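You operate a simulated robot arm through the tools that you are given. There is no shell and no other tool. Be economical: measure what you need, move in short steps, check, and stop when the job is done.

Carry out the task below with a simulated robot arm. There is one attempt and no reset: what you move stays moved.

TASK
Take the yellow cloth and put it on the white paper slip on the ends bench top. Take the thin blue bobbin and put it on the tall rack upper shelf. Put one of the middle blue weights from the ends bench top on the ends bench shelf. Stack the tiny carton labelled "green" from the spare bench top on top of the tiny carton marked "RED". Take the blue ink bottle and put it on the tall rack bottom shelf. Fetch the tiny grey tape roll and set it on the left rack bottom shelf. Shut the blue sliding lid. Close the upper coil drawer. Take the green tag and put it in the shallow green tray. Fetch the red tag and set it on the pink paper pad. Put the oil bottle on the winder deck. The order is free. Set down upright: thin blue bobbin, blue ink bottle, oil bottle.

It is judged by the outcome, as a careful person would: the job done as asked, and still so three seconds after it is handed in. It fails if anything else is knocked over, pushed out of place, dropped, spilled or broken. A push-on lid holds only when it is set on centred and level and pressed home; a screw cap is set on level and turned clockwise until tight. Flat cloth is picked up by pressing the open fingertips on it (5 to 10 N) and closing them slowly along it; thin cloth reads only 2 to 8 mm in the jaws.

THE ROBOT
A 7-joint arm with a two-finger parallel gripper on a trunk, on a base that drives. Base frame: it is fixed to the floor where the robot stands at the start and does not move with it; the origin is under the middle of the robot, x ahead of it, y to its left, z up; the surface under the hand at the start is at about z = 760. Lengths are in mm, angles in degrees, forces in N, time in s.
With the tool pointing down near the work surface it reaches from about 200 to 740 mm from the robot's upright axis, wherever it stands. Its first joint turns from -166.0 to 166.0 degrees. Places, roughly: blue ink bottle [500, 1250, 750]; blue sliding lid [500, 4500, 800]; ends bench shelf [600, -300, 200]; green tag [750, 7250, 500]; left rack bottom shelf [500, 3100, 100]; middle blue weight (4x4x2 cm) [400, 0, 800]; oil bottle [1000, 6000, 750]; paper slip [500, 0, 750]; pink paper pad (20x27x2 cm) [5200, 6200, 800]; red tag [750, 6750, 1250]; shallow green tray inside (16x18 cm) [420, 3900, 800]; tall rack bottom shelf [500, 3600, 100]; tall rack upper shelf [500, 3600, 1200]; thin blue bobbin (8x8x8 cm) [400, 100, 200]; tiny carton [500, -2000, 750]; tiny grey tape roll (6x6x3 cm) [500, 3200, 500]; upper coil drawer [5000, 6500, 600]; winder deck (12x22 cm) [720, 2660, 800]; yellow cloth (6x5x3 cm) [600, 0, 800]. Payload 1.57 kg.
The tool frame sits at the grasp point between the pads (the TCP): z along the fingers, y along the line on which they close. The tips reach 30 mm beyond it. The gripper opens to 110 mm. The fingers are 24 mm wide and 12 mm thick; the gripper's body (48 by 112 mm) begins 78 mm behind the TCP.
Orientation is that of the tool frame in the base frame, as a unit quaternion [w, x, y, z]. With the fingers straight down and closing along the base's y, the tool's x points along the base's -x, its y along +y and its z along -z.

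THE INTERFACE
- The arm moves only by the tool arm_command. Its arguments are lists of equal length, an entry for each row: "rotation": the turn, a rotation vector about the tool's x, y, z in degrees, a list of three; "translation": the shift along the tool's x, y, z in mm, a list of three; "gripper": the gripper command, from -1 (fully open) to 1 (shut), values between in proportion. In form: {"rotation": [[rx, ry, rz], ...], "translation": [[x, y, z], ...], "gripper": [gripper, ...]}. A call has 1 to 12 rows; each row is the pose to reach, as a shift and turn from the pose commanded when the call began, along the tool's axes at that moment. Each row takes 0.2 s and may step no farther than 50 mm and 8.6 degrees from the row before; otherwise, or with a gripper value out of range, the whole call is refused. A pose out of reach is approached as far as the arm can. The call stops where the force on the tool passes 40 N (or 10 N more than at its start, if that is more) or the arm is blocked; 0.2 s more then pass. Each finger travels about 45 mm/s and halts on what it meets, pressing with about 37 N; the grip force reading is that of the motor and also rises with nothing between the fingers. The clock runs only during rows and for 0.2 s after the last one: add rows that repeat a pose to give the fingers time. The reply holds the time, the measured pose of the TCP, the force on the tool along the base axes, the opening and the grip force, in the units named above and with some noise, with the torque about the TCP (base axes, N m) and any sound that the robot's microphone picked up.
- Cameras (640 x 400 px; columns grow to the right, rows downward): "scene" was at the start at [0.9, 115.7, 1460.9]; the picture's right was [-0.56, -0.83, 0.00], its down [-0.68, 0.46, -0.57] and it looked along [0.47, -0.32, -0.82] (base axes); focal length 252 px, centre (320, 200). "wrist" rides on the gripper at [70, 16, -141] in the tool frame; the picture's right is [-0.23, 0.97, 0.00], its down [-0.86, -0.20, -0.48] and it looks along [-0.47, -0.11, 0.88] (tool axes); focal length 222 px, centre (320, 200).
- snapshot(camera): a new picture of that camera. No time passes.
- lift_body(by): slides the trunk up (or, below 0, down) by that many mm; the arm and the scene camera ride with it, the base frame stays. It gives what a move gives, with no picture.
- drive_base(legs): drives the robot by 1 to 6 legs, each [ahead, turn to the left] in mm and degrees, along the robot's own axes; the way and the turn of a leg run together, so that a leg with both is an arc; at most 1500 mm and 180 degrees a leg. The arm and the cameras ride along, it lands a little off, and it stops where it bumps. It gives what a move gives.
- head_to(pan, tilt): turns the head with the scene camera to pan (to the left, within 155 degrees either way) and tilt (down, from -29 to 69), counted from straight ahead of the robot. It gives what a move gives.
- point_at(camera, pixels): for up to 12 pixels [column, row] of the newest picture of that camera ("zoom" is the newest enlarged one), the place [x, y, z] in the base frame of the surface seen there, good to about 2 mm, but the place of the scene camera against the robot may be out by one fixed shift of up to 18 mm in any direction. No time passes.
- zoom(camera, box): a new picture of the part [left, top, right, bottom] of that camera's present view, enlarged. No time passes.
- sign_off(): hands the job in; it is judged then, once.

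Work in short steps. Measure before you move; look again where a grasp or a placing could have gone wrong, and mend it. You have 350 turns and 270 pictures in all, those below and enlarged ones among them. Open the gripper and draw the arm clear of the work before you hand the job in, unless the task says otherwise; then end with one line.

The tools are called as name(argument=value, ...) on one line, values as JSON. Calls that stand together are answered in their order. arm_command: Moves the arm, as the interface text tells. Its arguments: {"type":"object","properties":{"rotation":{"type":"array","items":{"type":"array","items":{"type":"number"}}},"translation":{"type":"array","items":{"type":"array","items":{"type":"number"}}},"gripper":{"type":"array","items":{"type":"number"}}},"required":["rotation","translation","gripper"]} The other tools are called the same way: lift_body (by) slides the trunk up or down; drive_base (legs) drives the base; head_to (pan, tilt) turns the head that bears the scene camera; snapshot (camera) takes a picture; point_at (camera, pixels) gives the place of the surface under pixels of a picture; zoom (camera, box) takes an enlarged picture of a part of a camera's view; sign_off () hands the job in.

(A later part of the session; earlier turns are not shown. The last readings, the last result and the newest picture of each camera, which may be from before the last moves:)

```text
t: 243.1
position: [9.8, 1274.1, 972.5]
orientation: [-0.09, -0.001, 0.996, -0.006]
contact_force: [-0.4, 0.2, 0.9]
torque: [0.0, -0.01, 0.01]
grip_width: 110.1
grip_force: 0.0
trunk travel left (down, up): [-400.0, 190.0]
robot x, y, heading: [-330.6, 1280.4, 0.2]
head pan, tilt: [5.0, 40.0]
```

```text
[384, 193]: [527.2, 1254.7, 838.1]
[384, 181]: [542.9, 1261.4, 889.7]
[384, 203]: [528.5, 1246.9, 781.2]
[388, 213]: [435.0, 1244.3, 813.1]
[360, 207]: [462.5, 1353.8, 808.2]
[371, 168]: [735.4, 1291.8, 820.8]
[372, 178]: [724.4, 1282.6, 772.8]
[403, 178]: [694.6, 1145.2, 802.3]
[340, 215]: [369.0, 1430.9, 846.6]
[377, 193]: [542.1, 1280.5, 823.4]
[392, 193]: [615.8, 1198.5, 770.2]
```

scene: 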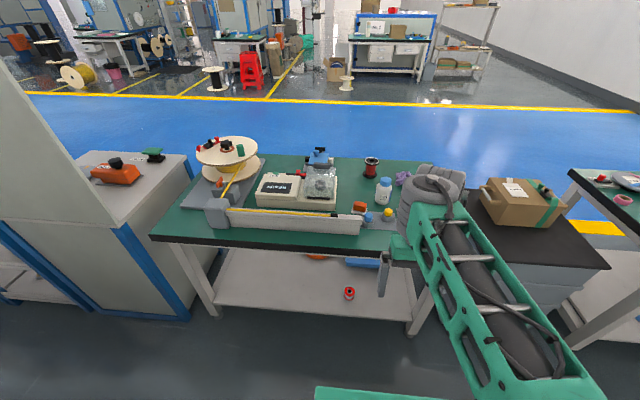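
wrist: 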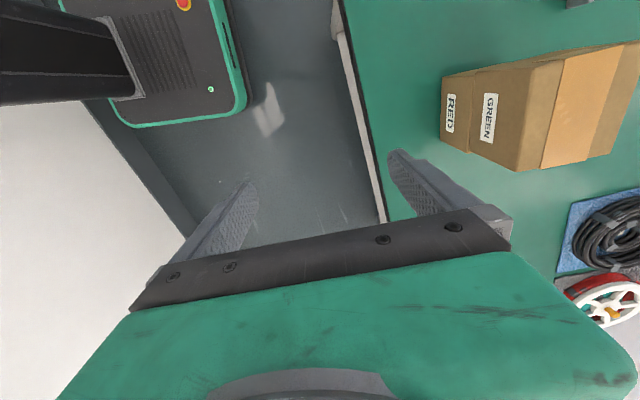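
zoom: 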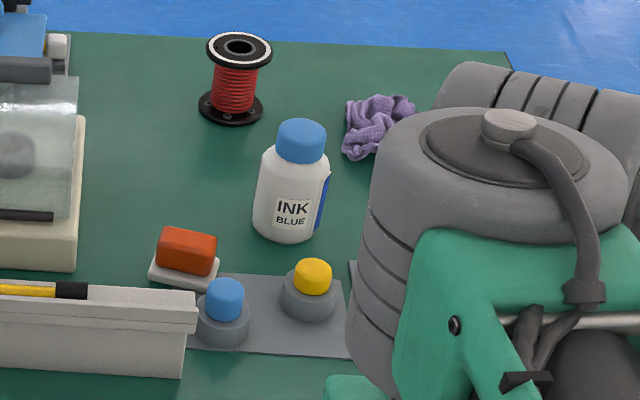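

INK bottle ≈ (552,1252), ~56 mm wide, z 760–880. Drive forward 265 and set the hand at pitch 55° behind it.

drive_base(legs=[[265, 0]])

arm_command(rotation=[[0, -6.5, 0], [0, -13, 0], [0, -19.5, 0], [0, -26, 0], [0, -32.5, 0], [0, -39, 0], [0, -45.5, 0], [0, -52, 0], [0, -58.5, 0], [0, -65, 0], [0, -65, 0]], translation=[[-20, -2, -5], [-40, -5, -10], [-60, -7, -15], [-80, -10, -20], [-100, -12, -20], [-115, -15, -20], [-130, -17, -20], [-140, -20, -20], [-145, -22, -20], [-150, -22, -20], [-150, -22, -20]], gripper=[-1, -1, -1, -1, -1, -1, -1, -1, -1, -1, -1])

snapshot(camera="wrist")

```text
t: 245.0
position: [275.0, 1275.4, 971.7]
orientation: [-0.09, -0.002, 0.996, -0.007]
contact_force: [-0.7, -0.5, 0.0]
torque: [-0.06, 0.02, -0.01]
grip_width: 110.2
grip_force: 0.0
trunk travel left (down, up): [-400.0, 190.0]
robot x, y, heading: [-63.2, 1279.6, 0.6]
head pan, tilt: [5.0, 40.0]
```

```text
t: 245.6
position: [298.8, 1279.1, 905.1]
orientation: [-0.104, -0.017, 0.994, -0.016]
contact_force: [-0.1, 0.6, -0.1]
torque: [0.03, -0.03, 0.0]
grip_width: 109.9
grip_force: 0.1
trunk travel left (down, up): [-400.0, 190.0]
robot x, y, heading: [-62.2, 1279.6, 0.2]
head pan, tilt: [5.0, 40.0]
stopped in row 2: the arm was blocked; the commanded pose is now the measured one
```

```text
170 pictures are left
```

wrist: 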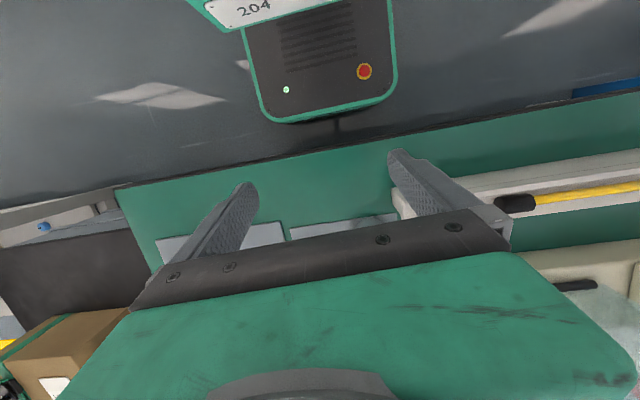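

Blocked near the trunk. Move straight outward and up first, then rotate.

arm_command(rotation=[[0, 0, 0], [0, 0, 0], [0, 0, 0], [0, 0, 0]], translation=[[-27, 0, -16], [-55, 0, -32], [-82, 0, -48], [-109, 0, -64]], gripper=[-1, -1, -1, -1])

```text
t: 246.6
position: [416.3, 1284.1, 946.7]
orientation: [-0.106, -0.018, 0.994, -0.016]
contact_force: [-0.1, -0.1, -0.6]
torque: [0.0, -0.02, -0.03]
grip_width: 110.0
grip_force: 0.0
trunk travel left (down, up): [-400.0, 190.0]
robot x, y, heading: [-65.6, 1281.1, 0.4]
head pan, tilt: [5.0, 40.0]
```

Now pitch to 55° here (rel ~480).

arm_command(rotation=[[-0.1, -8.4, 0.3], [-0.2, -16.8, 0.7], [-0.3, -25.2, 1.0], [-0.4, -33.6, 1.4], [-0.5, -42, 1.7], [-0.6, -50.4, 2.1], [-0.7, -58.8, 2.4], [-0.7, -67.1, 2.8], [-0.7, -67.1, 2.8]], translation=[[-3, -4, 0], [-7, -8, 0], [-10, -12, 0], [-13, -16, 0], [-17, -20, 0], [-20, -24, 5], [-24, -27, 8], [-27, -29, 11], [-27, -29, 11]], gripper=[-1, -1, -1, -1, -1, -1, -1, -1, -1])

snapshot(camera="wrist")

```text
t: 248.6
position: [443.6, 1256.7, 934.2]
orientation: [0.461, -0.002, 0.887, 0.001]
contact_force: [-0.2, 0.8, -0.4]
torque: [0.0, 0.03, -0.05]
grip_width: 109.9
grip_force: 0.1
trunk travel left (down, up): [-400.0, 190.0]
robot x, y, heading: [-65.6, 1279.7, 0.5]
head pan, tilt: [5.0, 40.0]
```

```text
169 pictures are left
```

wrist: 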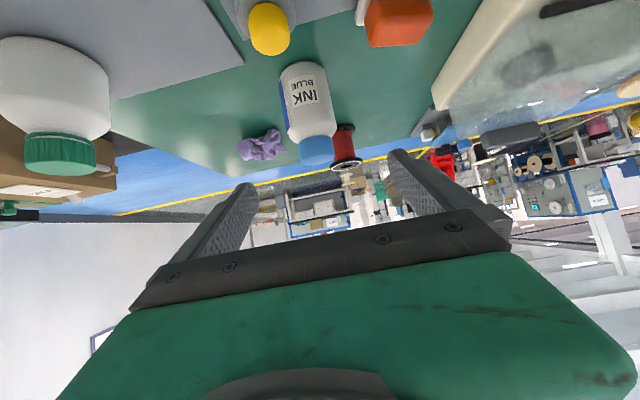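

zoom(camera="wrist", box=[250, 50, 370, 180])

point_at(camera="wrist", pixels=[[305, 95], [285, 90], [327, 90], [303, 70], [305, 115], [309, 130], [318, 150], [304, 145], [330, 145], [270, 30], [60, 80], [300, 62]])

```text
3.08 times, centred on (310, 115) of wrist
```

zoom: 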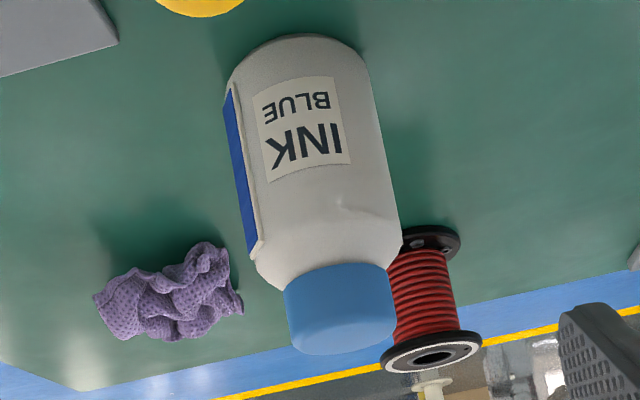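

```text
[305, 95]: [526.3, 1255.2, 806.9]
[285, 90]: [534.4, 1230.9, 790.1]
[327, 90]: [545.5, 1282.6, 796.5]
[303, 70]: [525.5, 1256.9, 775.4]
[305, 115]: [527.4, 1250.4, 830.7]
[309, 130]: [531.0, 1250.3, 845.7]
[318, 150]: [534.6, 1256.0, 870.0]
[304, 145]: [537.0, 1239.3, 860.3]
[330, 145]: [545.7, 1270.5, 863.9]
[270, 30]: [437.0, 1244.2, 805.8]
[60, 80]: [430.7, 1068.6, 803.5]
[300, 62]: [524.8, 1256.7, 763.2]
```

Bottle centre ≈ (553.5,1255), body to z≈840. Advance to TCP (547,1255,815) and close.

arm_command(rotation=[[0, 0, 0], [0, 0, 0], [0, 0, 0], [0, 0, 0], [0, 0, 0], [0, 0, 0], [0, 0, 0], [0, 0, 0], [0, 0, 0], [0, 0, 0]], translation=[[10, 0, 40], [20, -1, 80], [30, -1.7, 120], [38, -1.7, 150], [38.2, -1.7, 153], [38.2, -1.7, 153], [38.2, -1.7, 153], [38.2, -1.7, 153], [38.2, -1.7, 153], [38.2, -1.7, 153]], gripper=[-1, -1, -1, -1, -1, -0.6, -0.2, 0.2, 0.5, 0.5])

snapshot(camera="wrist")

```text
t: 250.8
position: [542.2, 1253.7, 815.7]
orientation: [0.461, 0.0, 0.887, 0.0]
contact_force: [0.1, -2.1, 1.8]
torque: [-0.05, -0.01, -0.03]
grip_width: 60.6
grip_force: 29.4
trunk travel left (down, up): [-400.0, 190.0]
robot x, y, heading: [-61.3, 1282.6, 0.5]
head pan, tilt: [5.0, 40.0]
```

```text
167 pictures are left
```

wrist: 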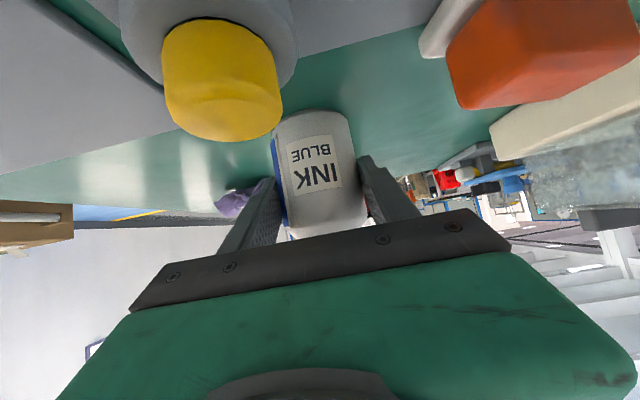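

Gripped at 60.6 mm. Lift via the trunk 110 mm, check, then back off.

lift_body(by=110)

snapshot(camera="wrist")

drive_base(legs=[[-330, 0]])

snapshot(camera="scene")

```text
t: 252.2
position: [542.8, 1254.3, 926.4]
orientation: [0.461, 0.0, 0.888, 0.0]
contact_force: [0.0, 0.4, -2.5]
torque: [0.03, 0.04, 0.03]
grip_width: 60.6
grip_force: 37.2
trunk travel left (down, up): [-510.0, 80.0]
robot x, y, heading: [-64.9, 1281.7, 0.6]
head pan, tilt: [5.0, 40.0]
```

```text
166 pictures are left
```

wrist: 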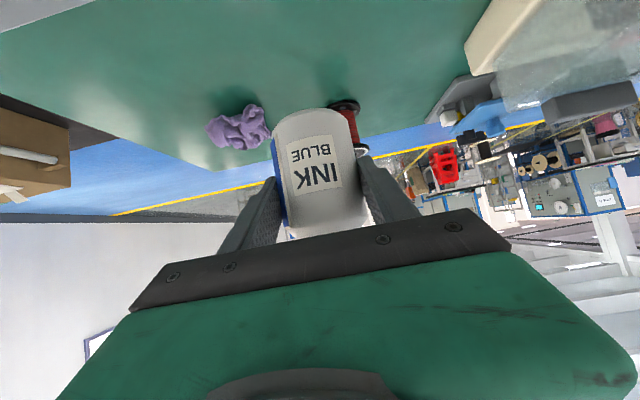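

```text
t: 254.4
position: [208.5, 1251.2, 926.3]
orientation: [0.461, -0.001, 0.887, 0.0]
contact_force: [0.6, -0.3, -2.5]
torque: [0.0, 0.02, 0.01]
grip_width: 60.7
grip_force: 37.4
trunk travel left (down, up): [-510.0, 80.0]
robot x, y, heading: [-402.2, 1277.5, 0.5]
head pan, tilt: [5.0, 40.0]
```

```text
165 pictures are left
```

scene: 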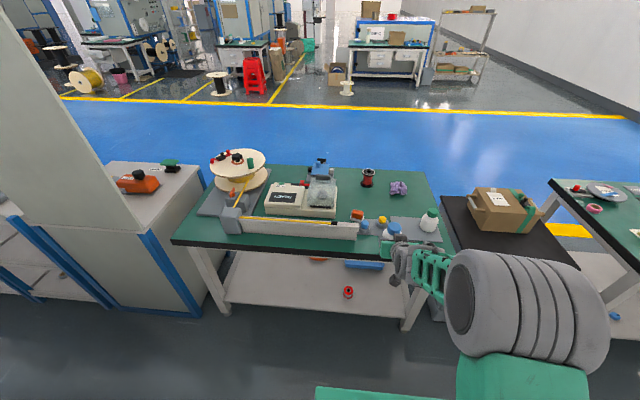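

Bottle held. Turn left and S-curve to x≈−100 into the narrow aisle.

drive_base(legs=[[0, 89.5], [590, -30], [590, 30]])

```text
t: 264.4
position: [3.6, 2989.3, 925.4]
orientation: [0.334, -0.612, 0.642, 0.319]
contact_force: [0.5, -0.8, -2.4]
torque: [-0.04, -0.01, -0.01]
grip_width: 60.8
grip_force: 37.1
trunk travel left (down, up): [-510.0, 80.0]
robot x, y, heading: [-51.3, 2380.2, 87.0]
head pan, tilt: [5.0, 40.0]
```

drive_base(legs=[[0, 4], [850, 0], [430, 45], [430, -45], [-420, 0], [0, -90.5]])

head_to(pan=0, tilt=45)

snapshot(camera="scene")

```text
t: 279.9
position: [205.4, 3557.8, 926.8]
orientation: [0.462, -0.011, 0.887, 0.006]
contact_force: [-0.1, -0.3, -2.3]
torque: [0.01, -0.02, 0.0]
grip_width: 60.9
grip_force: 36.8
trunk travel left (down, up): [-510.0, 80.0]
robot x, y, heading: [-398.7, 3568.9, 1.8]
head pan, tilt: [5.0, 40.0]
```

```text
t: 280.5
position: [205.1, 3559.2, 926.5]
orientation: [0.46, -0.011, 0.888, 0.006]
contact_force: [-0.9, 0.4, -1.8]
torque: [0.01, 0.03, 0.0]
grip_width: 60.8
grip_force: 36.5
trunk travel left (down, up): [-510.0, 80.0]
robot x, y, heading: [-400.8, 3571.6, 1.7]
head pan, tilt: [0.0, 45.0]
```

```text
164 pictures are left
```

scene: 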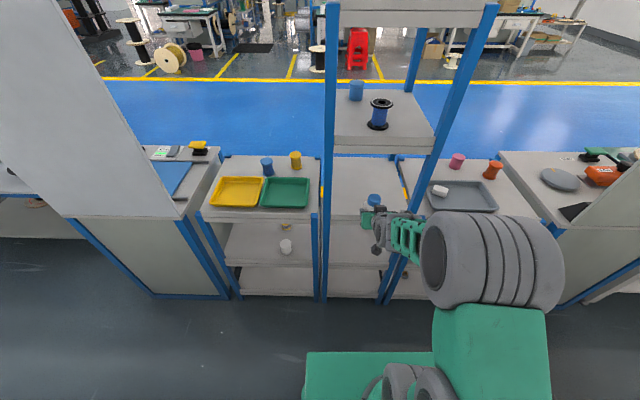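

Fix heading, back off 30 mm, and lower the trunk fully in front of the rack.

drive_base(legs=[[0, -1.7], [-30, 0]])

lift_body(by=-510)

arm_command(rotation=[[0, 0, 0], [0, 0, 0], [0, 0, 0], [0, 0, 0], [0, 0, 0], [0, 0, 0]], translation=[[33, 0, 23], [66, 0, 46], [98, 0, 69], [131, 0, 92], [150, 0, 105], [150, 0, 105]], gripper=[0.5, 0.5, 0.5, 0.5, 0.5, 0.5])

snapshot(camera="wrist")

```text
t: 281.8
position: [174.0, 3540.3, 926.8]
orientation: [0.462, 0.003, 0.887, -0.002]
contact_force: [0.2, 0.1, -1.7]
torque: [-0.01, 0.03, 0.0]
grip_width: 60.8
grip_force: 36.8
trunk travel left (down, up): [-510.0, 80.0]
robot x, y, heading: [-434.1, 3569.7, 0.1]
head pan, tilt: [0.0, 45.0]
```

```text
refused: -510 is not a number from -400 to 400
```

```text
t: 283.1
position: [174.4, 3538.7, 744.1]
orientation: [0.46, 0.003, 0.888, -0.002]
contact_force: [-0.2, 0.8, -1.8]
torque: [-0.02, 0.01, -0.02]
grip_width: 60.7
grip_force: 36.7
trunk travel left (down, up): [-510.0, 80.0]
robot x, y, heading: [-433.0, 3566.0, 0.3]
head pan, tilt: [0.0, 45.0]
```

```text
163 pictures are left
```

wrist: 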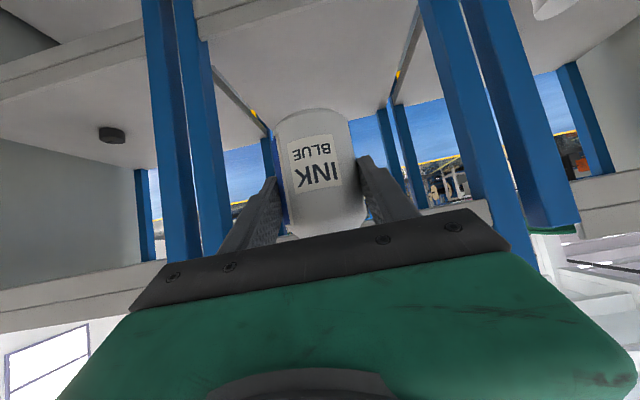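

Lift limit is 400 per call; lower 400 then 110 (TCP goes to ≈234).

lift_body(by=-400)

lift_body(by=-100)

snapshot(camera="wrist")

point_at(camera="wrist", pixels=[[250, 90], [250, 60], [300, 40], [340, 90], [400, 60], [380, 30]])

```text
t: 287.0
position: [174.6, 3539.7, 344.9]
orientation: [0.461, 0.003, 0.887, -0.002]
contact_force: [0.6, -0.6, -1.7]
torque: [0.01, 0.03, -0.01]
grip_width: 60.7
grip_force: 36.3
trunk travel left (down, up): [-110.0, 480.0]
robot x, y, heading: [-429.9, 3569.4, -0.2]
head pan, tilt: [0.0, 45.0]
```

```text
t: 288.3
position: [174.4, 3539.1, 244.9]
orientation: [0.462, 0.002, 0.887, -0.001]
contact_force: [-0.4, -0.1, -1.7]
torque: [-0.02, 0.05, 0.0]
grip_width: 60.8
grip_force: 36.6
trunk travel left (down, up): [-10.0, 580.0]
robot x, y, heading: [-429.9, 3567.4, 0.0]
head pan, tilt: [0.0, 45.0]
```

```text
162 pictures are left
```

wrist: 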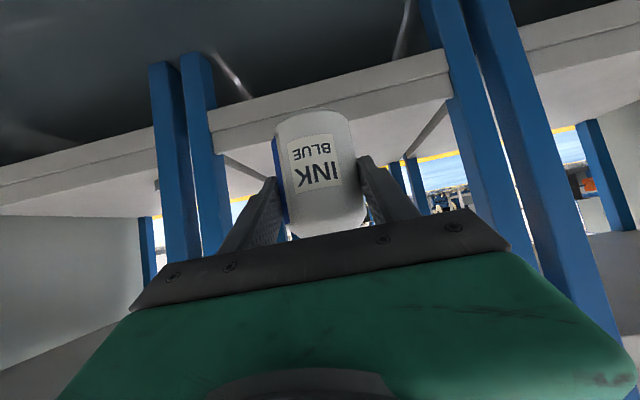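

```text
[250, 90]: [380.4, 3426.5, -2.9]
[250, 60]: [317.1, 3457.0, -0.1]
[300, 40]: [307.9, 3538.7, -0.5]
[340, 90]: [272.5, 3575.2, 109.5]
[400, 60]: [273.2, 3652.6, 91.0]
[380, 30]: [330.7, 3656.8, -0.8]
```

Lower 15 more, then drive in 212.

arm_command(rotation=[[0, 0, 0], [0, 0, 0]], translation=[[12.3, 0, 8.6], [12.3, 0, 8.6]], gripper=[0.5, 0.5])

drive_base(legs=[[212, 0]])

snapshot(camera="wrist")

point_at(camera="wrist", pixels=[[250, 110], [230, 60], [300, 60], [400, 90], [340, 40]])

```text
t: 288.9
position: [175.4, 3538.6, 229.6]
orientation: [0.461, 0.002, 0.887, 0.0]
contact_force: [-0.3, -0.1, -2.2]
torque: [-0.02, 0.05, 0.02]
grip_width: 60.5
grip_force: 36.8
trunk travel left (down, up): [-10.0, 580.0]
robot x, y, heading: [-433.1, 3563.0, 0.1]
head pan, tilt: [0.0, 45.0]
```

```text
t: 290.6
position: [388.7, 3541.8, 229.5]
orientation: [0.461, 0.0, 0.887, 0.0]
contact_force: [0.4, -0.5, -2.9]
torque: [-0.02, 0.09, -0.01]
grip_width: 61.0
grip_force: 37.1
trunk travel left (down, up): [-10.0, 580.0]
robot x, y, heading: [-216.5, 3568.4, -0.0]
head pan, tilt: [0.0, 45.0]
```

```text
161 pictures are left
```

wrist: 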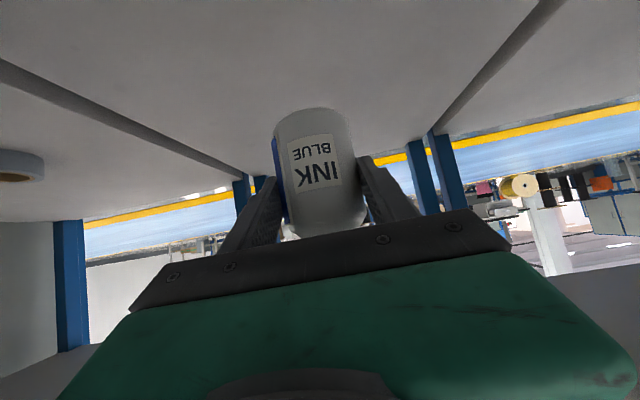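

```text
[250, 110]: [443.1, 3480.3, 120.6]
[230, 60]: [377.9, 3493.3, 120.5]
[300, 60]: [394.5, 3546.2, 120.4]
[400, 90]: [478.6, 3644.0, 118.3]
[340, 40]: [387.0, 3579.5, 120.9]
```

Shelf z=120. Lower 51, then nudge.

arm_command(rotation=[[0, 0, 0], [0, 0, 0], [0, 0, 0], [0, 0, 0]], translation=[[20, 0, 14], [36, 0, 25], [41.8, 0, 29.3], [41.8, 0, 29.3]], gripper=[0.5, 0.5, 0.5, 0.5])

arm_command(rotation=[[0, 0, 0], [0, 0, 0]], translation=[[0.8, 0, 0.6], [1.6, 0, 1.1]], gripper=[0.5, 0.5])

```text
t: 291.6
position: [387.8, 3541.1, 179.8]
orientation: [0.461, 0.0, 0.887, 0.0]
contact_force: [0.9, 0.4, -2.0]
torque: [0.01, 0.03, 0.01]
grip_width: 60.6
grip_force: 37.0
trunk travel left (down, up): [-10.0, 580.0]
robot x, y, heading: [-218.1, 3570.7, 0.2]
head pan, tilt: [0.0, 45.0]
```

```text
t: 292.2
position: [389.7, 3542.0, 179.0]
orientation: [0.462, 0.001, 0.887, 0.0]
contact_force: [-3.1, 0.5, 6.5]
torque: [0.19, 0.08, 0.08]
grip_width: 61.0
grip_force: 37.2
trunk travel left (down, up): [-10.0, 580.0]
robot x, y, heading: [-217.4, 3568.8, 0.2]
head pan, tilt: [0.0, 45.0]
```

Contact. Open fully, raise 20 mm and drive back.

arm_command(rotation=[[0, 0, 0], [0, 0, 0], [0, 0, 0], [0, 0, 0], [0, 0, 0], [0, 0, 0], [0, 0, 0]], translation=[[0, 0, 0], [0, 0, 0], [0, 0, 0], [0, 0, 0], [0, 0, 0], [-14, 0, -20], [-14, 0, -40]], gripper=[0.3, 0, -0.5, -1, -1, -1, -1])

snapshot(camera="wrist")

drive_base(legs=[[-215, 0]])

snapshot(camera="wrist")

```text
t: 293.8
position: [364.6, 3540.9, 210.4]
orientation: [0.461, 0.002, 0.888, -0.001]
contact_force: [0.6, 0.4, 0.3]
torque: [0.0, -0.01, -0.02]
grip_width: 110.0
grip_force: 0.1
trunk travel left (down, up): [-10.0, 580.0]
robot x, y, heading: [-219.9, 3566.7, 0.2]
head pan, tilt: [0.0, 45.0]
```

```text
160 pictures are left
```

wrist: 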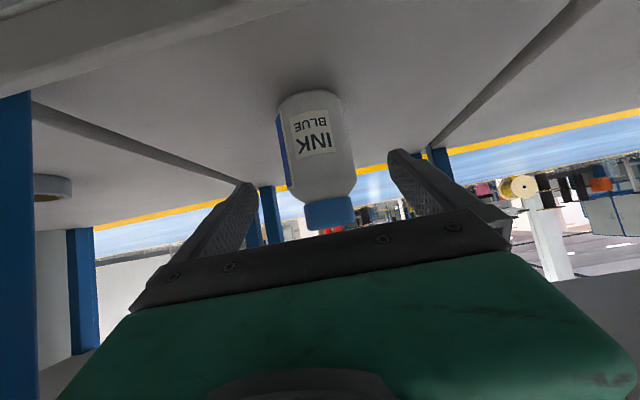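

```text
t: 295.4
position: [149.8, 3540.3, 211.1]
orientation: [0.461, 0.001, 0.887, -0.001]
contact_force: [-0.1, 0.3, -0.2]
torque: [-0.01, -0.02, 0.01]
grip_width: 110.1
grip_force: 0.0
trunk travel left (down, up): [-10.0, 580.0]
robot x, y, heading: [-433.8, 3565.7, 0.0]
head pan, tilt: [0.0, 45.0]
```

```text
159 pictures are left
```

wrist: 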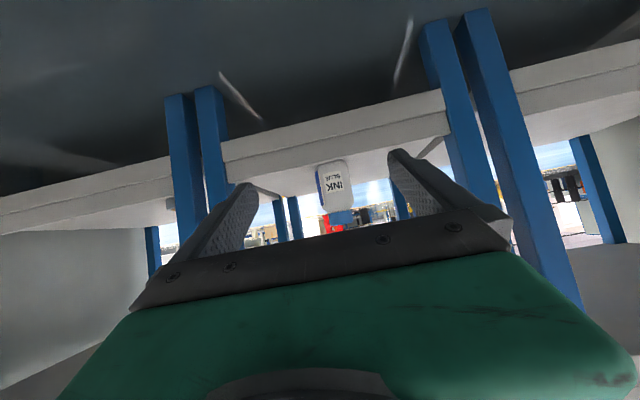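

Ink bottle stands on the bottom shelf. Raise the trunk and drive to y≈4450 for the blue sliding lid.

lift_body(by=400)

drive_base(legs=[[0, 90], [880, 0], [0, -90]])

head_to(pan=0, tilt=40)

snapshot(camera="scene")

```text
t: 299.3
position: [148.3, 3539.8, 609.4]
orientation: [0.461, 0.002, 0.887, -0.001]
contact_force: [-0.2, -0.5, 0.0]
torque: [0.02, 0.01, -0.02]
grip_width: 109.9
grip_force: 0.0
trunk travel left (down, up): [-410.0, 180.0]
robot x, y, heading: [-433.0, 3564.2, 0.2]
head pan, tilt: [0.0, 45.0]
```

```text
t: 311.5
position: [202.8, 4382.4, 609.6]
orientation: [0.461, 0.036, 0.887, -0.019]
contact_force: [0.6, 0.0, 0.3]
torque: [0.0, 0.0, -0.02]
grip_width: 110.1
grip_force: 0.0
trunk travel left (down, up): [-410.0, 180.0]
robot x, y, heading: [-379.1, 4455.2, -4.4]
head pan, tilt: [0.0, 45.0]
```

```text
t: 312.1
position: [201.8, 4380.7, 610.6]
orientation: [0.46, 0.035, 0.887, -0.018]
contact_force: [0.3, 0.2, 0.3]
torque: [-0.01, 0.02, -0.01]
grip_width: 109.9
grip_force: 0.0
trunk travel left (down, up): [-410.0, 180.0]
robot x, y, heading: [-375.2, 4452.7, -4.4]
head pan, tilt: [0.0, 40.0]
```

```text
158 pictures are left
```

scene: 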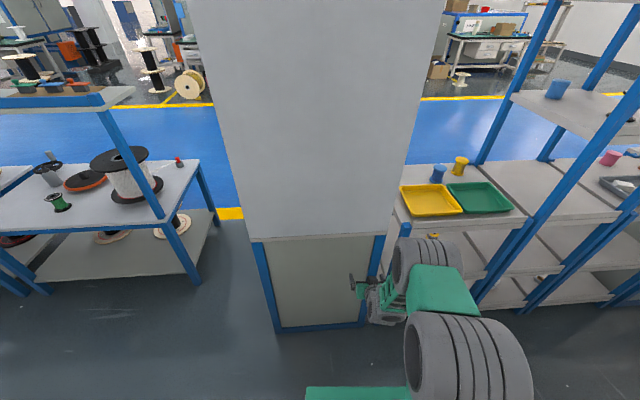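

A tall panel blocks the aisle side; the lid must be reached from the lane side. I measure the gap at left (y≈4700–4900).

point_at(camera="scene", pixels=[[262, 300], [200, 280], [165, 225], [210, 210], [232, 220], [180, 165], [250, 235], [385, 235], [240, 190], [20, 280], [120, 160]])

head_to(pan=45, tilt=30)

snapshot(camera="scene")

```text
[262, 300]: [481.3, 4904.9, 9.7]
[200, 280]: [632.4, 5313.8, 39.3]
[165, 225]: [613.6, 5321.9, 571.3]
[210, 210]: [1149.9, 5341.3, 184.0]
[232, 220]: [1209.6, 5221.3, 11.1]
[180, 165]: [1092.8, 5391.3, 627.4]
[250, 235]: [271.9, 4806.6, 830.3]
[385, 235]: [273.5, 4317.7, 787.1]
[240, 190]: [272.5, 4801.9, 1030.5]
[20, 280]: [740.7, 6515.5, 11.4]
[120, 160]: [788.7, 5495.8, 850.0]
```

```text
t: 313.3
position: [201.7, 4380.4, 610.5]
orientation: [0.461, 0.036, 0.887, -0.018]
contact_force: [0.1, 0.0, 0.5]
torque: [-0.02, 0.03, 0.02]
grip_width: 109.8
grip_force: 0.0
trunk travel left (down, up): [-410.0, 180.0]
robot x, y, heading: [-378.1, 4457.4, -4.2]
head pan, tilt: [45.0, 30.0]
```

```text
157 pictures are left
```

scene: 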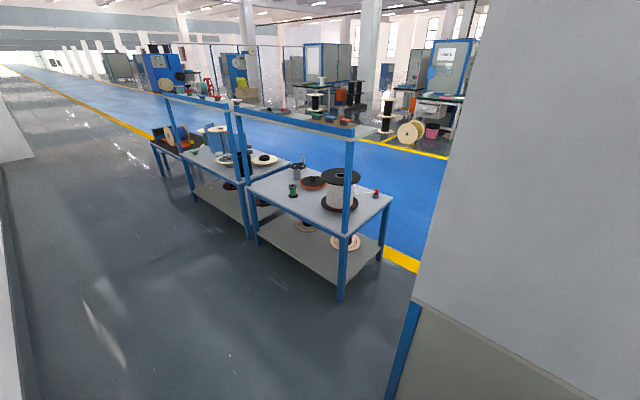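

Tables at y≥5313 are reachable from this aisle. I go north first for the green tag (750,7250), to be put in the tray on the aisle side.

drive_base(legs=[[0, 86], [1500, 0], [1000, 0]])

head_to(pan=-60, tilt=35)

snapshot(camera="scene")

```text
t: 329.3
position: [13.6, 7535.9, 611.0]
orientation: [0.346, -0.587, 0.665, 0.305]
contact_force: [-0.4, -0.4, 0.0]
torque: [0.0, -0.01, 0.02]
grip_width: 110.0
grip_force: 0.1
trunk travel left (down, up): [-410.0, 180.0]
robot x, y, heading: [-89.4, 6959.8, 83.2]
head pan, tilt: [45.0, 30.0]
```

```text
t: 331.1
position: [13.5, 7536.5, 609.9]
orientation: [0.345, -0.588, 0.665, 0.306]
contact_force: [0.1, 0.3, 0.8]
torque: [0.02, 0.05, 0.01]
grip_width: 109.8
grip_force: 0.0
trunk travel left (down, up): [-410.0, 180.0]
robot x, y, heading: [-89.1, 6957.4, 83.2]
head pan, tilt: [-60.0, 35.0]
```

```text
156 pictures are left
```

scene: 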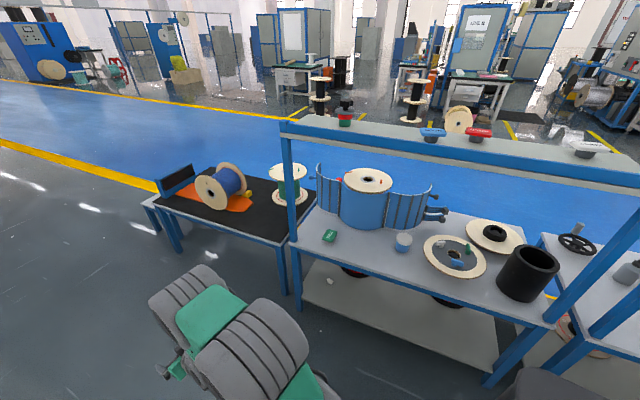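

A green tag-like item lies at (330,236) and tags on the top shelf at (432,135) blue, (479,135) red. I measure and zoom.

point_at(camera="scene", pixels=[[330, 236], [479, 135], [432, 135], [400, 270], [300, 235], [345, 120], [585, 150], [330, 285], [420, 320], [345, 108], [520, 340]])

zoom(camera="scene", box=[280, 80, 400, 170])

zoom(camera="scene", box=[280, 200, 480, 320])

zoom(camera="scene", box=[400, 90, 620, 180])

```text
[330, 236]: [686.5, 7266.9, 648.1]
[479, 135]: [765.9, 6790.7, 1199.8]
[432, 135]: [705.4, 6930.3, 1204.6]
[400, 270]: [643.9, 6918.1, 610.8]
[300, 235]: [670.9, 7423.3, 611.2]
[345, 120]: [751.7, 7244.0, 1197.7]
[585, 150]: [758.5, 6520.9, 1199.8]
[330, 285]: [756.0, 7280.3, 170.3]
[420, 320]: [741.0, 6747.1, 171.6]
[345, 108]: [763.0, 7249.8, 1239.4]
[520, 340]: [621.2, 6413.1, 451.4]
```

```text
4.44 times, centred on (340, 125) of scene
```

zoom: 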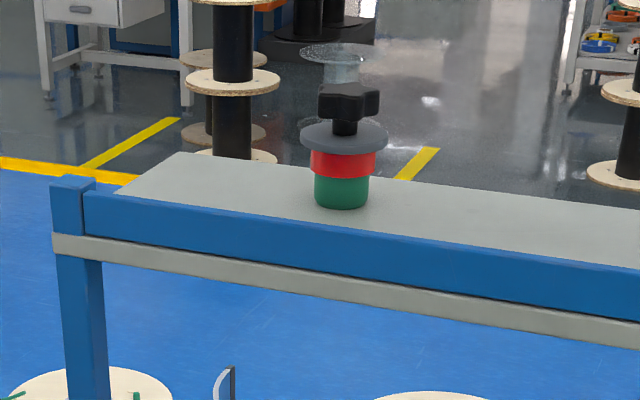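

```text
3.20 times, centred on (380, 260) of scene
```

zoom: 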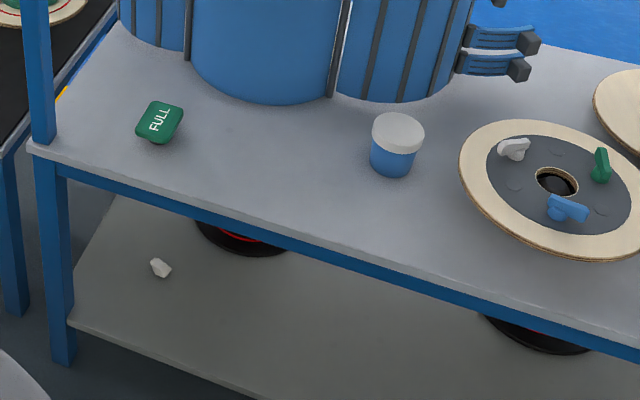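

```text
2.91 times, centred on (510, 135) of scene
```

zoom: 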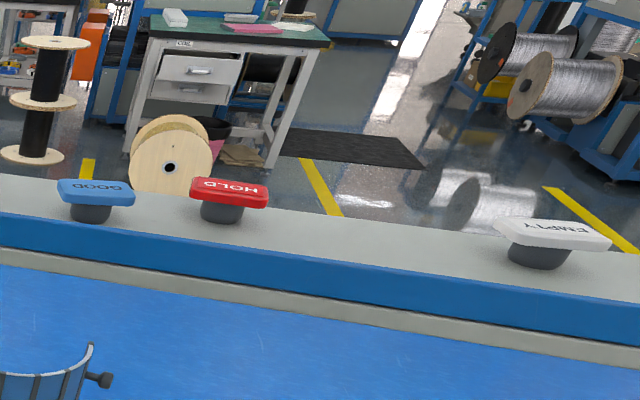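

Green tag "FULL" at ≈(686,7267), table z≈600. Position the robot in front of it, facing +x.

drive_base(legs=[[0, 12], [330, 0], [0, -95.2]])

lift_body(by=150)

snapshot(camera="wrist")

```text
t: 338.1
position: [467.5, 7278.3, 610.6]
orientation: [0.461, -0.004, 0.887, 0.002]
contact_force: [0.6, -0.1, -0.4]
torque: [0.02, -0.01, -0.02]
grip_width: 110.1
grip_force: 0.1
trunk travel left (down, up): [-410.0, 180.0]
robot x, y, heading: [-113.3, 7301.3, 1.1]
head pan, tilt: [-60.0, 35.0]
```

```text
t: 339.8
position: [468.1, 7279.5, 760.1]
orientation: [0.461, -0.004, 0.887, 0.002]
contact_force: [0.2, 0.0, -0.2]
torque: [0.01, -0.02, -0.03]
grip_width: 109.9
grip_force: 0.1
trunk travel left (down, up): [-560.0, 30.0]
robot x, y, heading: [-114.6, 7302.8, 1.0]
head pan, tilt: [-60.0, 35.0]
```

```text
152 pictures are left
```

wrist: 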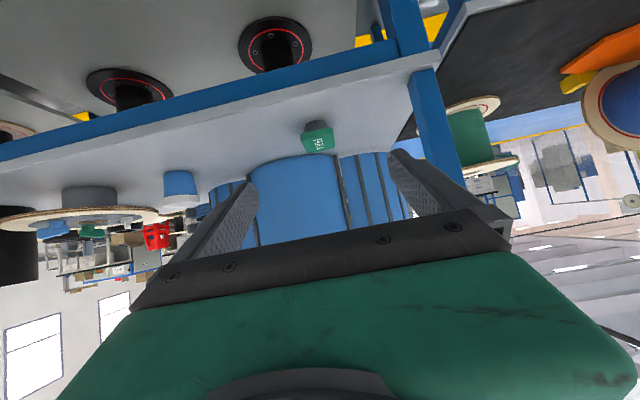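

zoom(camera="wrist", box=[260, 90, 380, 180])

point_at(camera="zoom", pixels=[[320, 220], [245, 200], [390, 190], [260, 265], [385, 260], [310, 150], [280, 150], [345, 150], [310, 195], [305, 130]])

```text
4.44 times, centred on (320, 135) of wrist
```

zoom: 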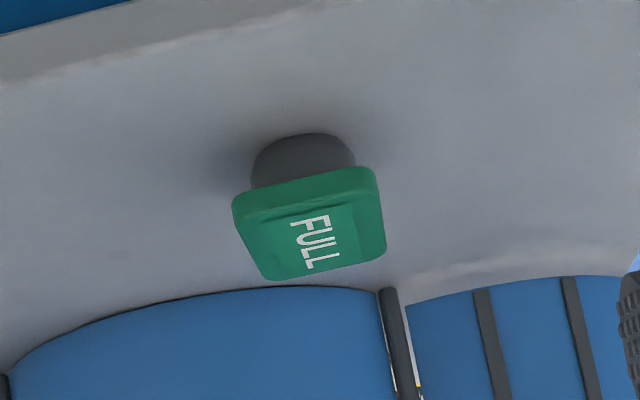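

```text
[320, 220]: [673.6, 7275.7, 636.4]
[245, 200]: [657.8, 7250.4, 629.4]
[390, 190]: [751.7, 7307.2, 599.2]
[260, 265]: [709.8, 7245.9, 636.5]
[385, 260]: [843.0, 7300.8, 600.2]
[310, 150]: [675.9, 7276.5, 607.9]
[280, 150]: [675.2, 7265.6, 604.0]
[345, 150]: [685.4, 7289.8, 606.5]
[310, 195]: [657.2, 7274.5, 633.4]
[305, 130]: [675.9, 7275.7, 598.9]
```

Tag plate centre ≈ (685,7273), z 626–636. Straighten heading and drive forward 170 at safe height.

drive_base(legs=[[0, -1], [170, 0]])

snapshot(camera="wrist")

```text
t: 341.6
position: [638.4, 7272.4, 760.5]
orientation: [0.461, 0.001, 0.888, 0.0]
contact_force: [0.4, 0.1, 0.6]
torque: [0.01, 0.0, -0.01]
grip_width: 110.0
grip_force: 0.0
trunk travel left (down, up): [-560.0, 30.0]
robot x, y, heading: [54.2, 7297.0, 0.2]
head pan, tilt: [-60.0, 35.0]
```

```text
150 pictures are left
```

wrist: 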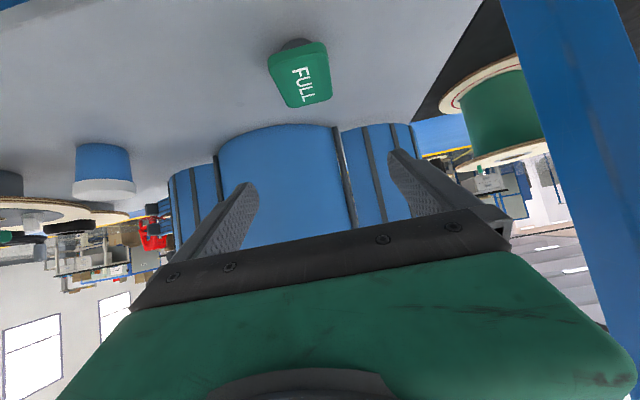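

point_at(camera="wrist", pixels=[[300, 85], [272, 65], [322, 50], [288, 103], [329, 93], [306, 103], [297, 57], [272, 80], [327, 72], [285, 160]])

```text
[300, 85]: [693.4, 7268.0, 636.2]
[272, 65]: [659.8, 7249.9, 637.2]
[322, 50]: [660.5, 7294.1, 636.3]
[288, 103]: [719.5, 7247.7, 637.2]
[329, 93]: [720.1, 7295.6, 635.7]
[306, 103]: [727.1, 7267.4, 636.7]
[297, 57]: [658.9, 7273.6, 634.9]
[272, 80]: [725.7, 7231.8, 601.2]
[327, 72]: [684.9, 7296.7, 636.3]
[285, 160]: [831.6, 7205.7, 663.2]
```

Plate spans x 657–728, y 7247–7298; centre (692,7272). Descend and close.

arm_command(rotation=[[0, 0, 0], [0, 0, 0], [0, 0, 0], [0, 0, 0], [0, 0, 0], [0, 0, 0], [0, 0, 0], [0, 0, 0], [0, 0, 0]], translation=[[25, 0, 34], [50, 0, 68], [68, 0, 93], [73.7, 0, 100.5], [73.7, 0, 100.5], [73.7, 0, 100.5], [73.7, 0, 100.5], [73.7, 0, 100.5], [73.7, 0, 100.5]], gripper=[-0.7, -0.5, -0.5, -0.5, -0.3, 0.1, 0.5, 0.6, 0.6])

snapshot(camera="wrist")

```text
t: 343.6
position: [679.5, 7272.8, 645.0]
orientation: [0.461, 0.001, 0.887, -0.001]
contact_force: [-0.5, -0.1, -0.1]
torque: [-0.04, 0.01, 0.02]
grip_width: 55.1
grip_force: 36.9
trunk travel left (down, up): [-560.0, 30.0]
robot x, y, heading: [54.8, 7302.1, 0.1]
head pan, tilt: [-60.0, 35.0]
```

```text
149 pictures are left
```

wrist: 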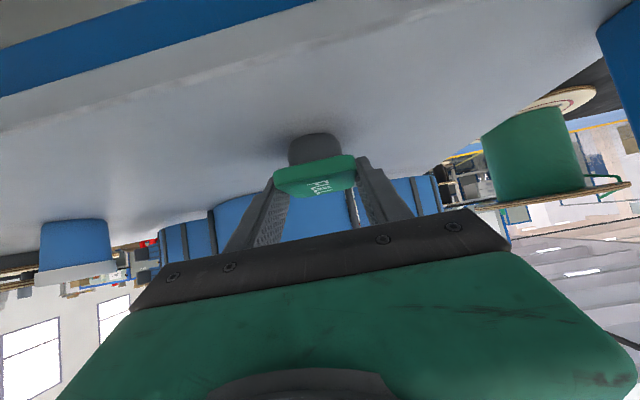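

Gripped at 55 mm. Lift 80 and check.

arm_command(rotation=[[0, 0, 0], [0, 0, 0], [0, 0, 0], [0, 0, 0]], translation=[[-20, 0, -14], [-43, 0, -30], [-65.5, 0, -46], [-65.5, 0, -46]], gripper=[0.6, 0.6, 0.6, 0.6])

snapshot(camera="wrist")

drive_base(legs=[[-300, 0]])

```text
t: 344.6
position: [680.4, 7269.9, 721.7]
orientation: [0.461, 0.001, 0.887, -0.001]
contact_force: [-0.8, 0.4, -0.1]
torque: [-0.01, 0.0, 0.01]
grip_width: 55.0
grip_force: 36.3
trunk travel left (down, up): [-560.0, 30.0]
robot x, y, heading: [59.3, 7296.6, 0.4]
head pan, tilt: [-60.0, 35.0]
```

```text
148 pictures are left
```

wrist: 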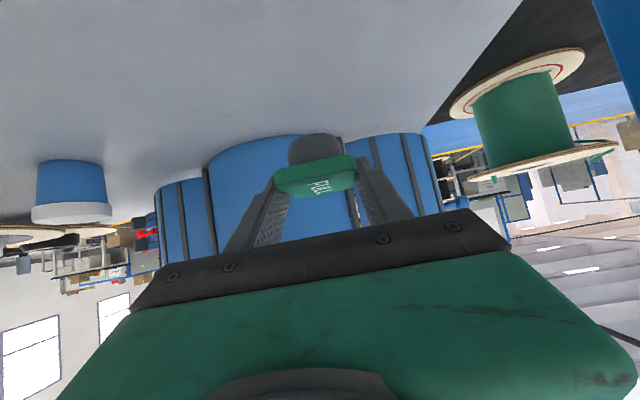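

```text
t: 346.7
position: [379.7, 7270.6, 720.8]
orientation: [0.462, 0.001, 0.887, -0.001]
contact_force: [0.0, 0.0, 0.1]
torque: [0.03, -0.01, -0.02]
grip_width: 55.0
grip_force: 37.5
trunk travel left (down, up): [-560.0, 30.0]
robot x, y, heading: [-245.1, 7297.2, 0.1]
head pan, tilt: [-60.0, 35.0]
```

Tag held. Drive back south to the tray at y≈3900, drifting to x≈−450.

drive_base(legs=[[0, -93.6], [1500, 0], [1500, 0], [370, 0]])

```text
t: 366.8
position: [-465.7, 3376.6, 721.2]
orientation: [0.32, 0.638, 0.617, -0.331]
contact_force: [-0.3, -0.1, -0.6]
torque: [0.07, 0.02, -0.01]
grip_width: 55.1
grip_force: 37.1
trunk travel left (down, up): [-560.0, 30.0]
robot x, y, heading: [-418.0, 4004.9, -91.5]
head pan, tilt: [-60.0, 35.0]
```

drive_base(legs=[[75, 0], [0, 91.5]])

head_to(pan=5, tilt=40)

snapshot(camera="scene")

snapshot(camera="wrist")

```text
t: 371.9
position: [206.3, 3935.1, 720.9]
orientation: [0.461, -0.025, 0.887, 0.013]
contact_force: [-0.3, -0.9, -0.6]
torque: [0.01, 0.05, -0.01]
grip_width: 55.3
grip_force: 37.0
trunk travel left (down, up): [-560.0, 30.0]
robot x, y, heading: [-421.0, 3928.1, 3.5]
head pan, tilt: [-60.0, 35.0]
```

```text
t: 373.3
position: [206.0, 3935.4, 721.6]
orientation: [0.461, -0.026, 0.887, 0.014]
contact_force: [-0.5, -0.3, 0.2]
torque: [0.0, -0.01, -0.01]
grip_width: 55.1
grip_force: 37.0
trunk travel left (down, up): [-560.0, 30.0]
robot x, y, heading: [-416.7, 3927.8, 3.7]
head pan, tilt: [5.0, 40.0]
```

```text
147 pictures are left
```

scene: 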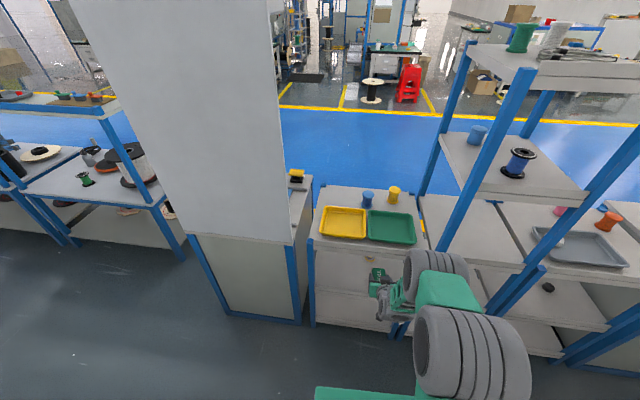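

```text
146 pictures are left
```

wrist: 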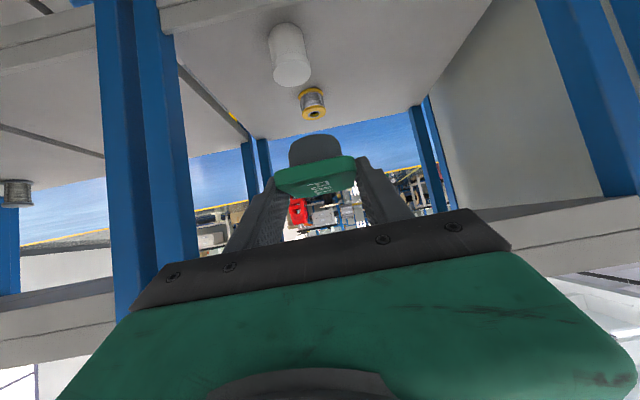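

Measure the green tray inside/walls.

point_at(camera="scene", pixels=[[391, 226], [370, 212], [412, 213], [414, 242], [369, 238], [391, 240], [391, 214], [391, 243], [367, 226], [417, 228]])

zoom(camera="scene", box=[300, 180, 450, 290])

```text
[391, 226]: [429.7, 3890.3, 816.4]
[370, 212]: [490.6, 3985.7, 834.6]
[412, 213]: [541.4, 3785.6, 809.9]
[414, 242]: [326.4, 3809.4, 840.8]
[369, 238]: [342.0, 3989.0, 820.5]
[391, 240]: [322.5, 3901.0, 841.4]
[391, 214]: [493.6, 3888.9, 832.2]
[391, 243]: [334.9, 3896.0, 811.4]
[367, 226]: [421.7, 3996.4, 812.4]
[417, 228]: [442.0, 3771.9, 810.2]
```

```text
3.64 times, centred on (375, 235) of scene
```

zoom: 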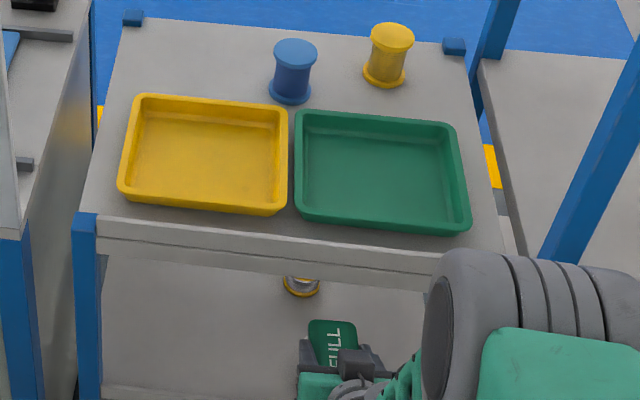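

Tray centre ≈ (412,3892), floor z≈805, rim ≈830. Fix heading and raise the hand 200.

drive_base(legs=[[0, -3.6]])

arm_command(rotation=[[0, 0, 0], [0, 0, 0], [0, 0, 0], [0, 0, 0], [0, 0, 0], [0, 0, 0]], translation=[[-33, 0, -23], [-66, 0, -46], [-98, 0, -69], [-131, 0, -92], [-164, 0, -115], [-164, 0, -115]], gripper=[0.6, 0.6, 0.6, 0.6, 0.6, 0.6])

drive_base(legs=[[190, 0]])

snapshot(camera="wrist")

```text
t: 374.1
position: [206.5, 3896.5, 721.9]
orientation: [0.461, 0.001, 0.887, 0.0]
contact_force: [0.1, -0.4, -1.1]
torque: [0.03, 0.03, 0.0]
grip_width: 55.1
grip_force: 36.9
trunk travel left (down, up): [-560.0, 30.0]
robot x, y, heading: [-420.7, 3925.3, 0.2]
head pan, tilt: [5.0, 40.0]
```

```text
t: 375.5
position: [205.7, 3899.2, 921.3]
orientation: [0.461, 0.001, 0.888, -0.001]
contact_force: [0.3, -0.5, -0.3]
torque: [0.04, 0.03, 0.01]
grip_width: 55.0
grip_force: 37.3
trunk travel left (down, up): [-560.0, 30.0]
robot x, y, heading: [-420.6, 3926.9, 0.0]
head pan, tilt: [5.0, 40.0]
```

```text
t: 377.0
position: [388.5, 3904.3, 920.6]
orientation: [0.462, -0.001, 0.887, 0.0]
contact_force: [-0.1, -0.2, -0.5]
torque: [-0.02, 0.03, 0.01]
grip_width: 55.1
grip_force: 37.2
trunk travel left (down, up): [-560.0, 30.0]
robot x, y, heading: [-232.5, 3925.9, 0.7]
head pan, tilt: [5.0, 40.0]
```

```text
144 pictures are left
```

wrist: 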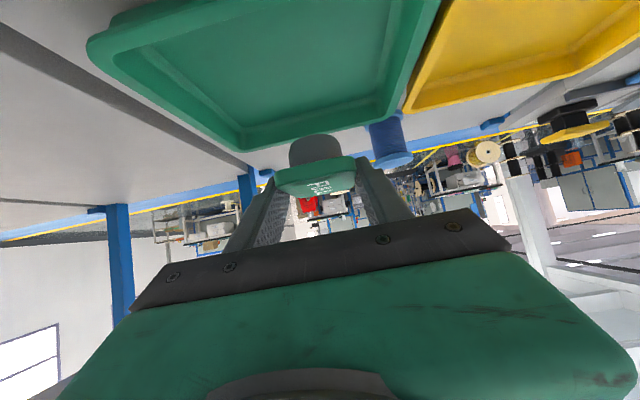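

point_at(camera="wrist", pixels=[[250, 70], [220, 60], [320, 60], [90, 45], [240, 150], [380, 110], [400, 80], [110, 42], [245, 122], [375, 100]])

```text
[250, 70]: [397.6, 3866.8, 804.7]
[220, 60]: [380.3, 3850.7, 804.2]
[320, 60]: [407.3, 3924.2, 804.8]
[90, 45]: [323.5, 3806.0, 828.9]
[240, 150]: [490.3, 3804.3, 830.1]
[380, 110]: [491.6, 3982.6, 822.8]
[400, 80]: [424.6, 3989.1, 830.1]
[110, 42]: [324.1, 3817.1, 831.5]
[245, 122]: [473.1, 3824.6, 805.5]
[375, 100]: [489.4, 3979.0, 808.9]
```

Tray floor 804.5. Lower to just above and check.

arm_command(rotation=[[0, 0, 0], [0, 0, 0], [0, 0, 0], [0, 0, 0]], translation=[[18, -3, 15], [36, -6, 30], [50, -6, 42], [52.5, -6, 44]], gripper=[0.6, 0.6, 0.6, 0.6])

arm_command(rotation=[[0, 0, 0], [0, 0, 0]], translation=[[0.8, 0, 0.6], [1.6, 0, 1.1]], gripper=[0.6, 0.6])

```text
t: 378.0
position: [393.9, 3898.0, 852.4]
orientation: [0.461, -0.001, 0.887, 0.0]
contact_force: [-0.3, -0.7, -0.6]
torque: [-0.01, 0.0, 0.02]
grip_width: 55.0
grip_force: 36.8
trunk travel left (down, up): [-560.0, 30.0]
robot x, y, heading: [-238.1, 3925.9, 0.6]
head pan, tilt: [5.0, 40.0]
```

```text
t: 378.6
position: [394.7, 3898.2, 849.6]
orientation: [0.461, -0.002, 0.888, 0.001]
contact_force: [0.7, 0.9, 0.3]
torque: [0.01, -0.01, 0.02]
grip_width: 55.1
grip_force: 36.3
trunk travel left (down, up): [-560.0, 30.0]
robot x, y, heading: [-235.1, 3927.4, 0.3]
head pan, tilt: [5.0, 40.0]
```

Almost there; nudge 2 more mm to contact, then release and rise.

arm_command(rotation=[[0, 0, 0], [0, 0, 0]], translation=[[0.8, 0, 0.6], [1.6, 0, 1.1]], gripper=[0.6, 0.6])

arm_command(rotation=[[0, 0, 0], [0, 0, 0], [0, 0, 0], [0, 0, 0], [0, 0, 0], [0, 0, 0], [0, 0, 0], [0, 0, 0]], translation=[[0, 0, 0], [0, 0, 0], [0, 0, 0], [0, 0, 0], [-25, 0, -17], [-50, 0, -35], [-75, 0, -52], [-82, 0, -57]], gripper=[0.4, 0.1, -0.2, -0.3, -0.3, -0.3, -0.3, -0.3])

snapshot(camera="wrist")

```text
t: 379.2
position: [395.0, 3898.0, 849.5]
orientation: [0.463, -0.002, 0.886, 0.001]
contact_force: [-2.3, -0.1, 6.6]
torque: [-0.02, -0.03, -0.02]
grip_width: 54.7
grip_force: 36.7
trunk travel left (down, up): [-560.0, 30.0]
robot x, y, heading: [-234.5, 3924.9, 0.4]
head pan, tilt: [5.0, 40.0]
```

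```text
t: 381.0
position: [394.2, 3898.8, 947.5]
orientation: [0.461, -0.002, 0.887, 0.002]
contact_force: [0.3, -0.2, 0.6]
torque: [0.01, -0.02, 0.0]
grip_width: 71.3
grip_force: 0.0
trunk travel left (down, up): [-560.0, 30.0]
robot x, y, heading: [-234.6, 3926.1, 0.4]
head pan, tilt: [5.0, 40.0]
```

```text
143 pictures are left
```

wrist: 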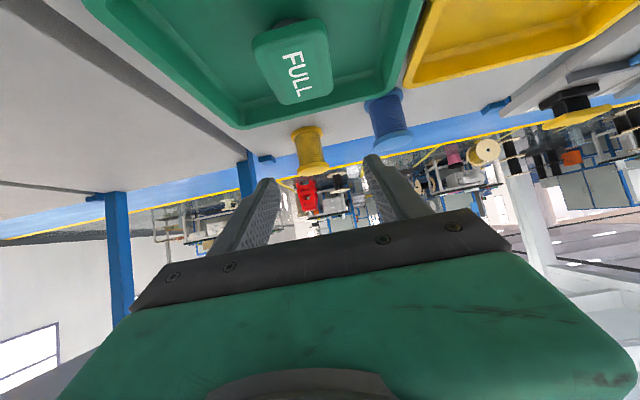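

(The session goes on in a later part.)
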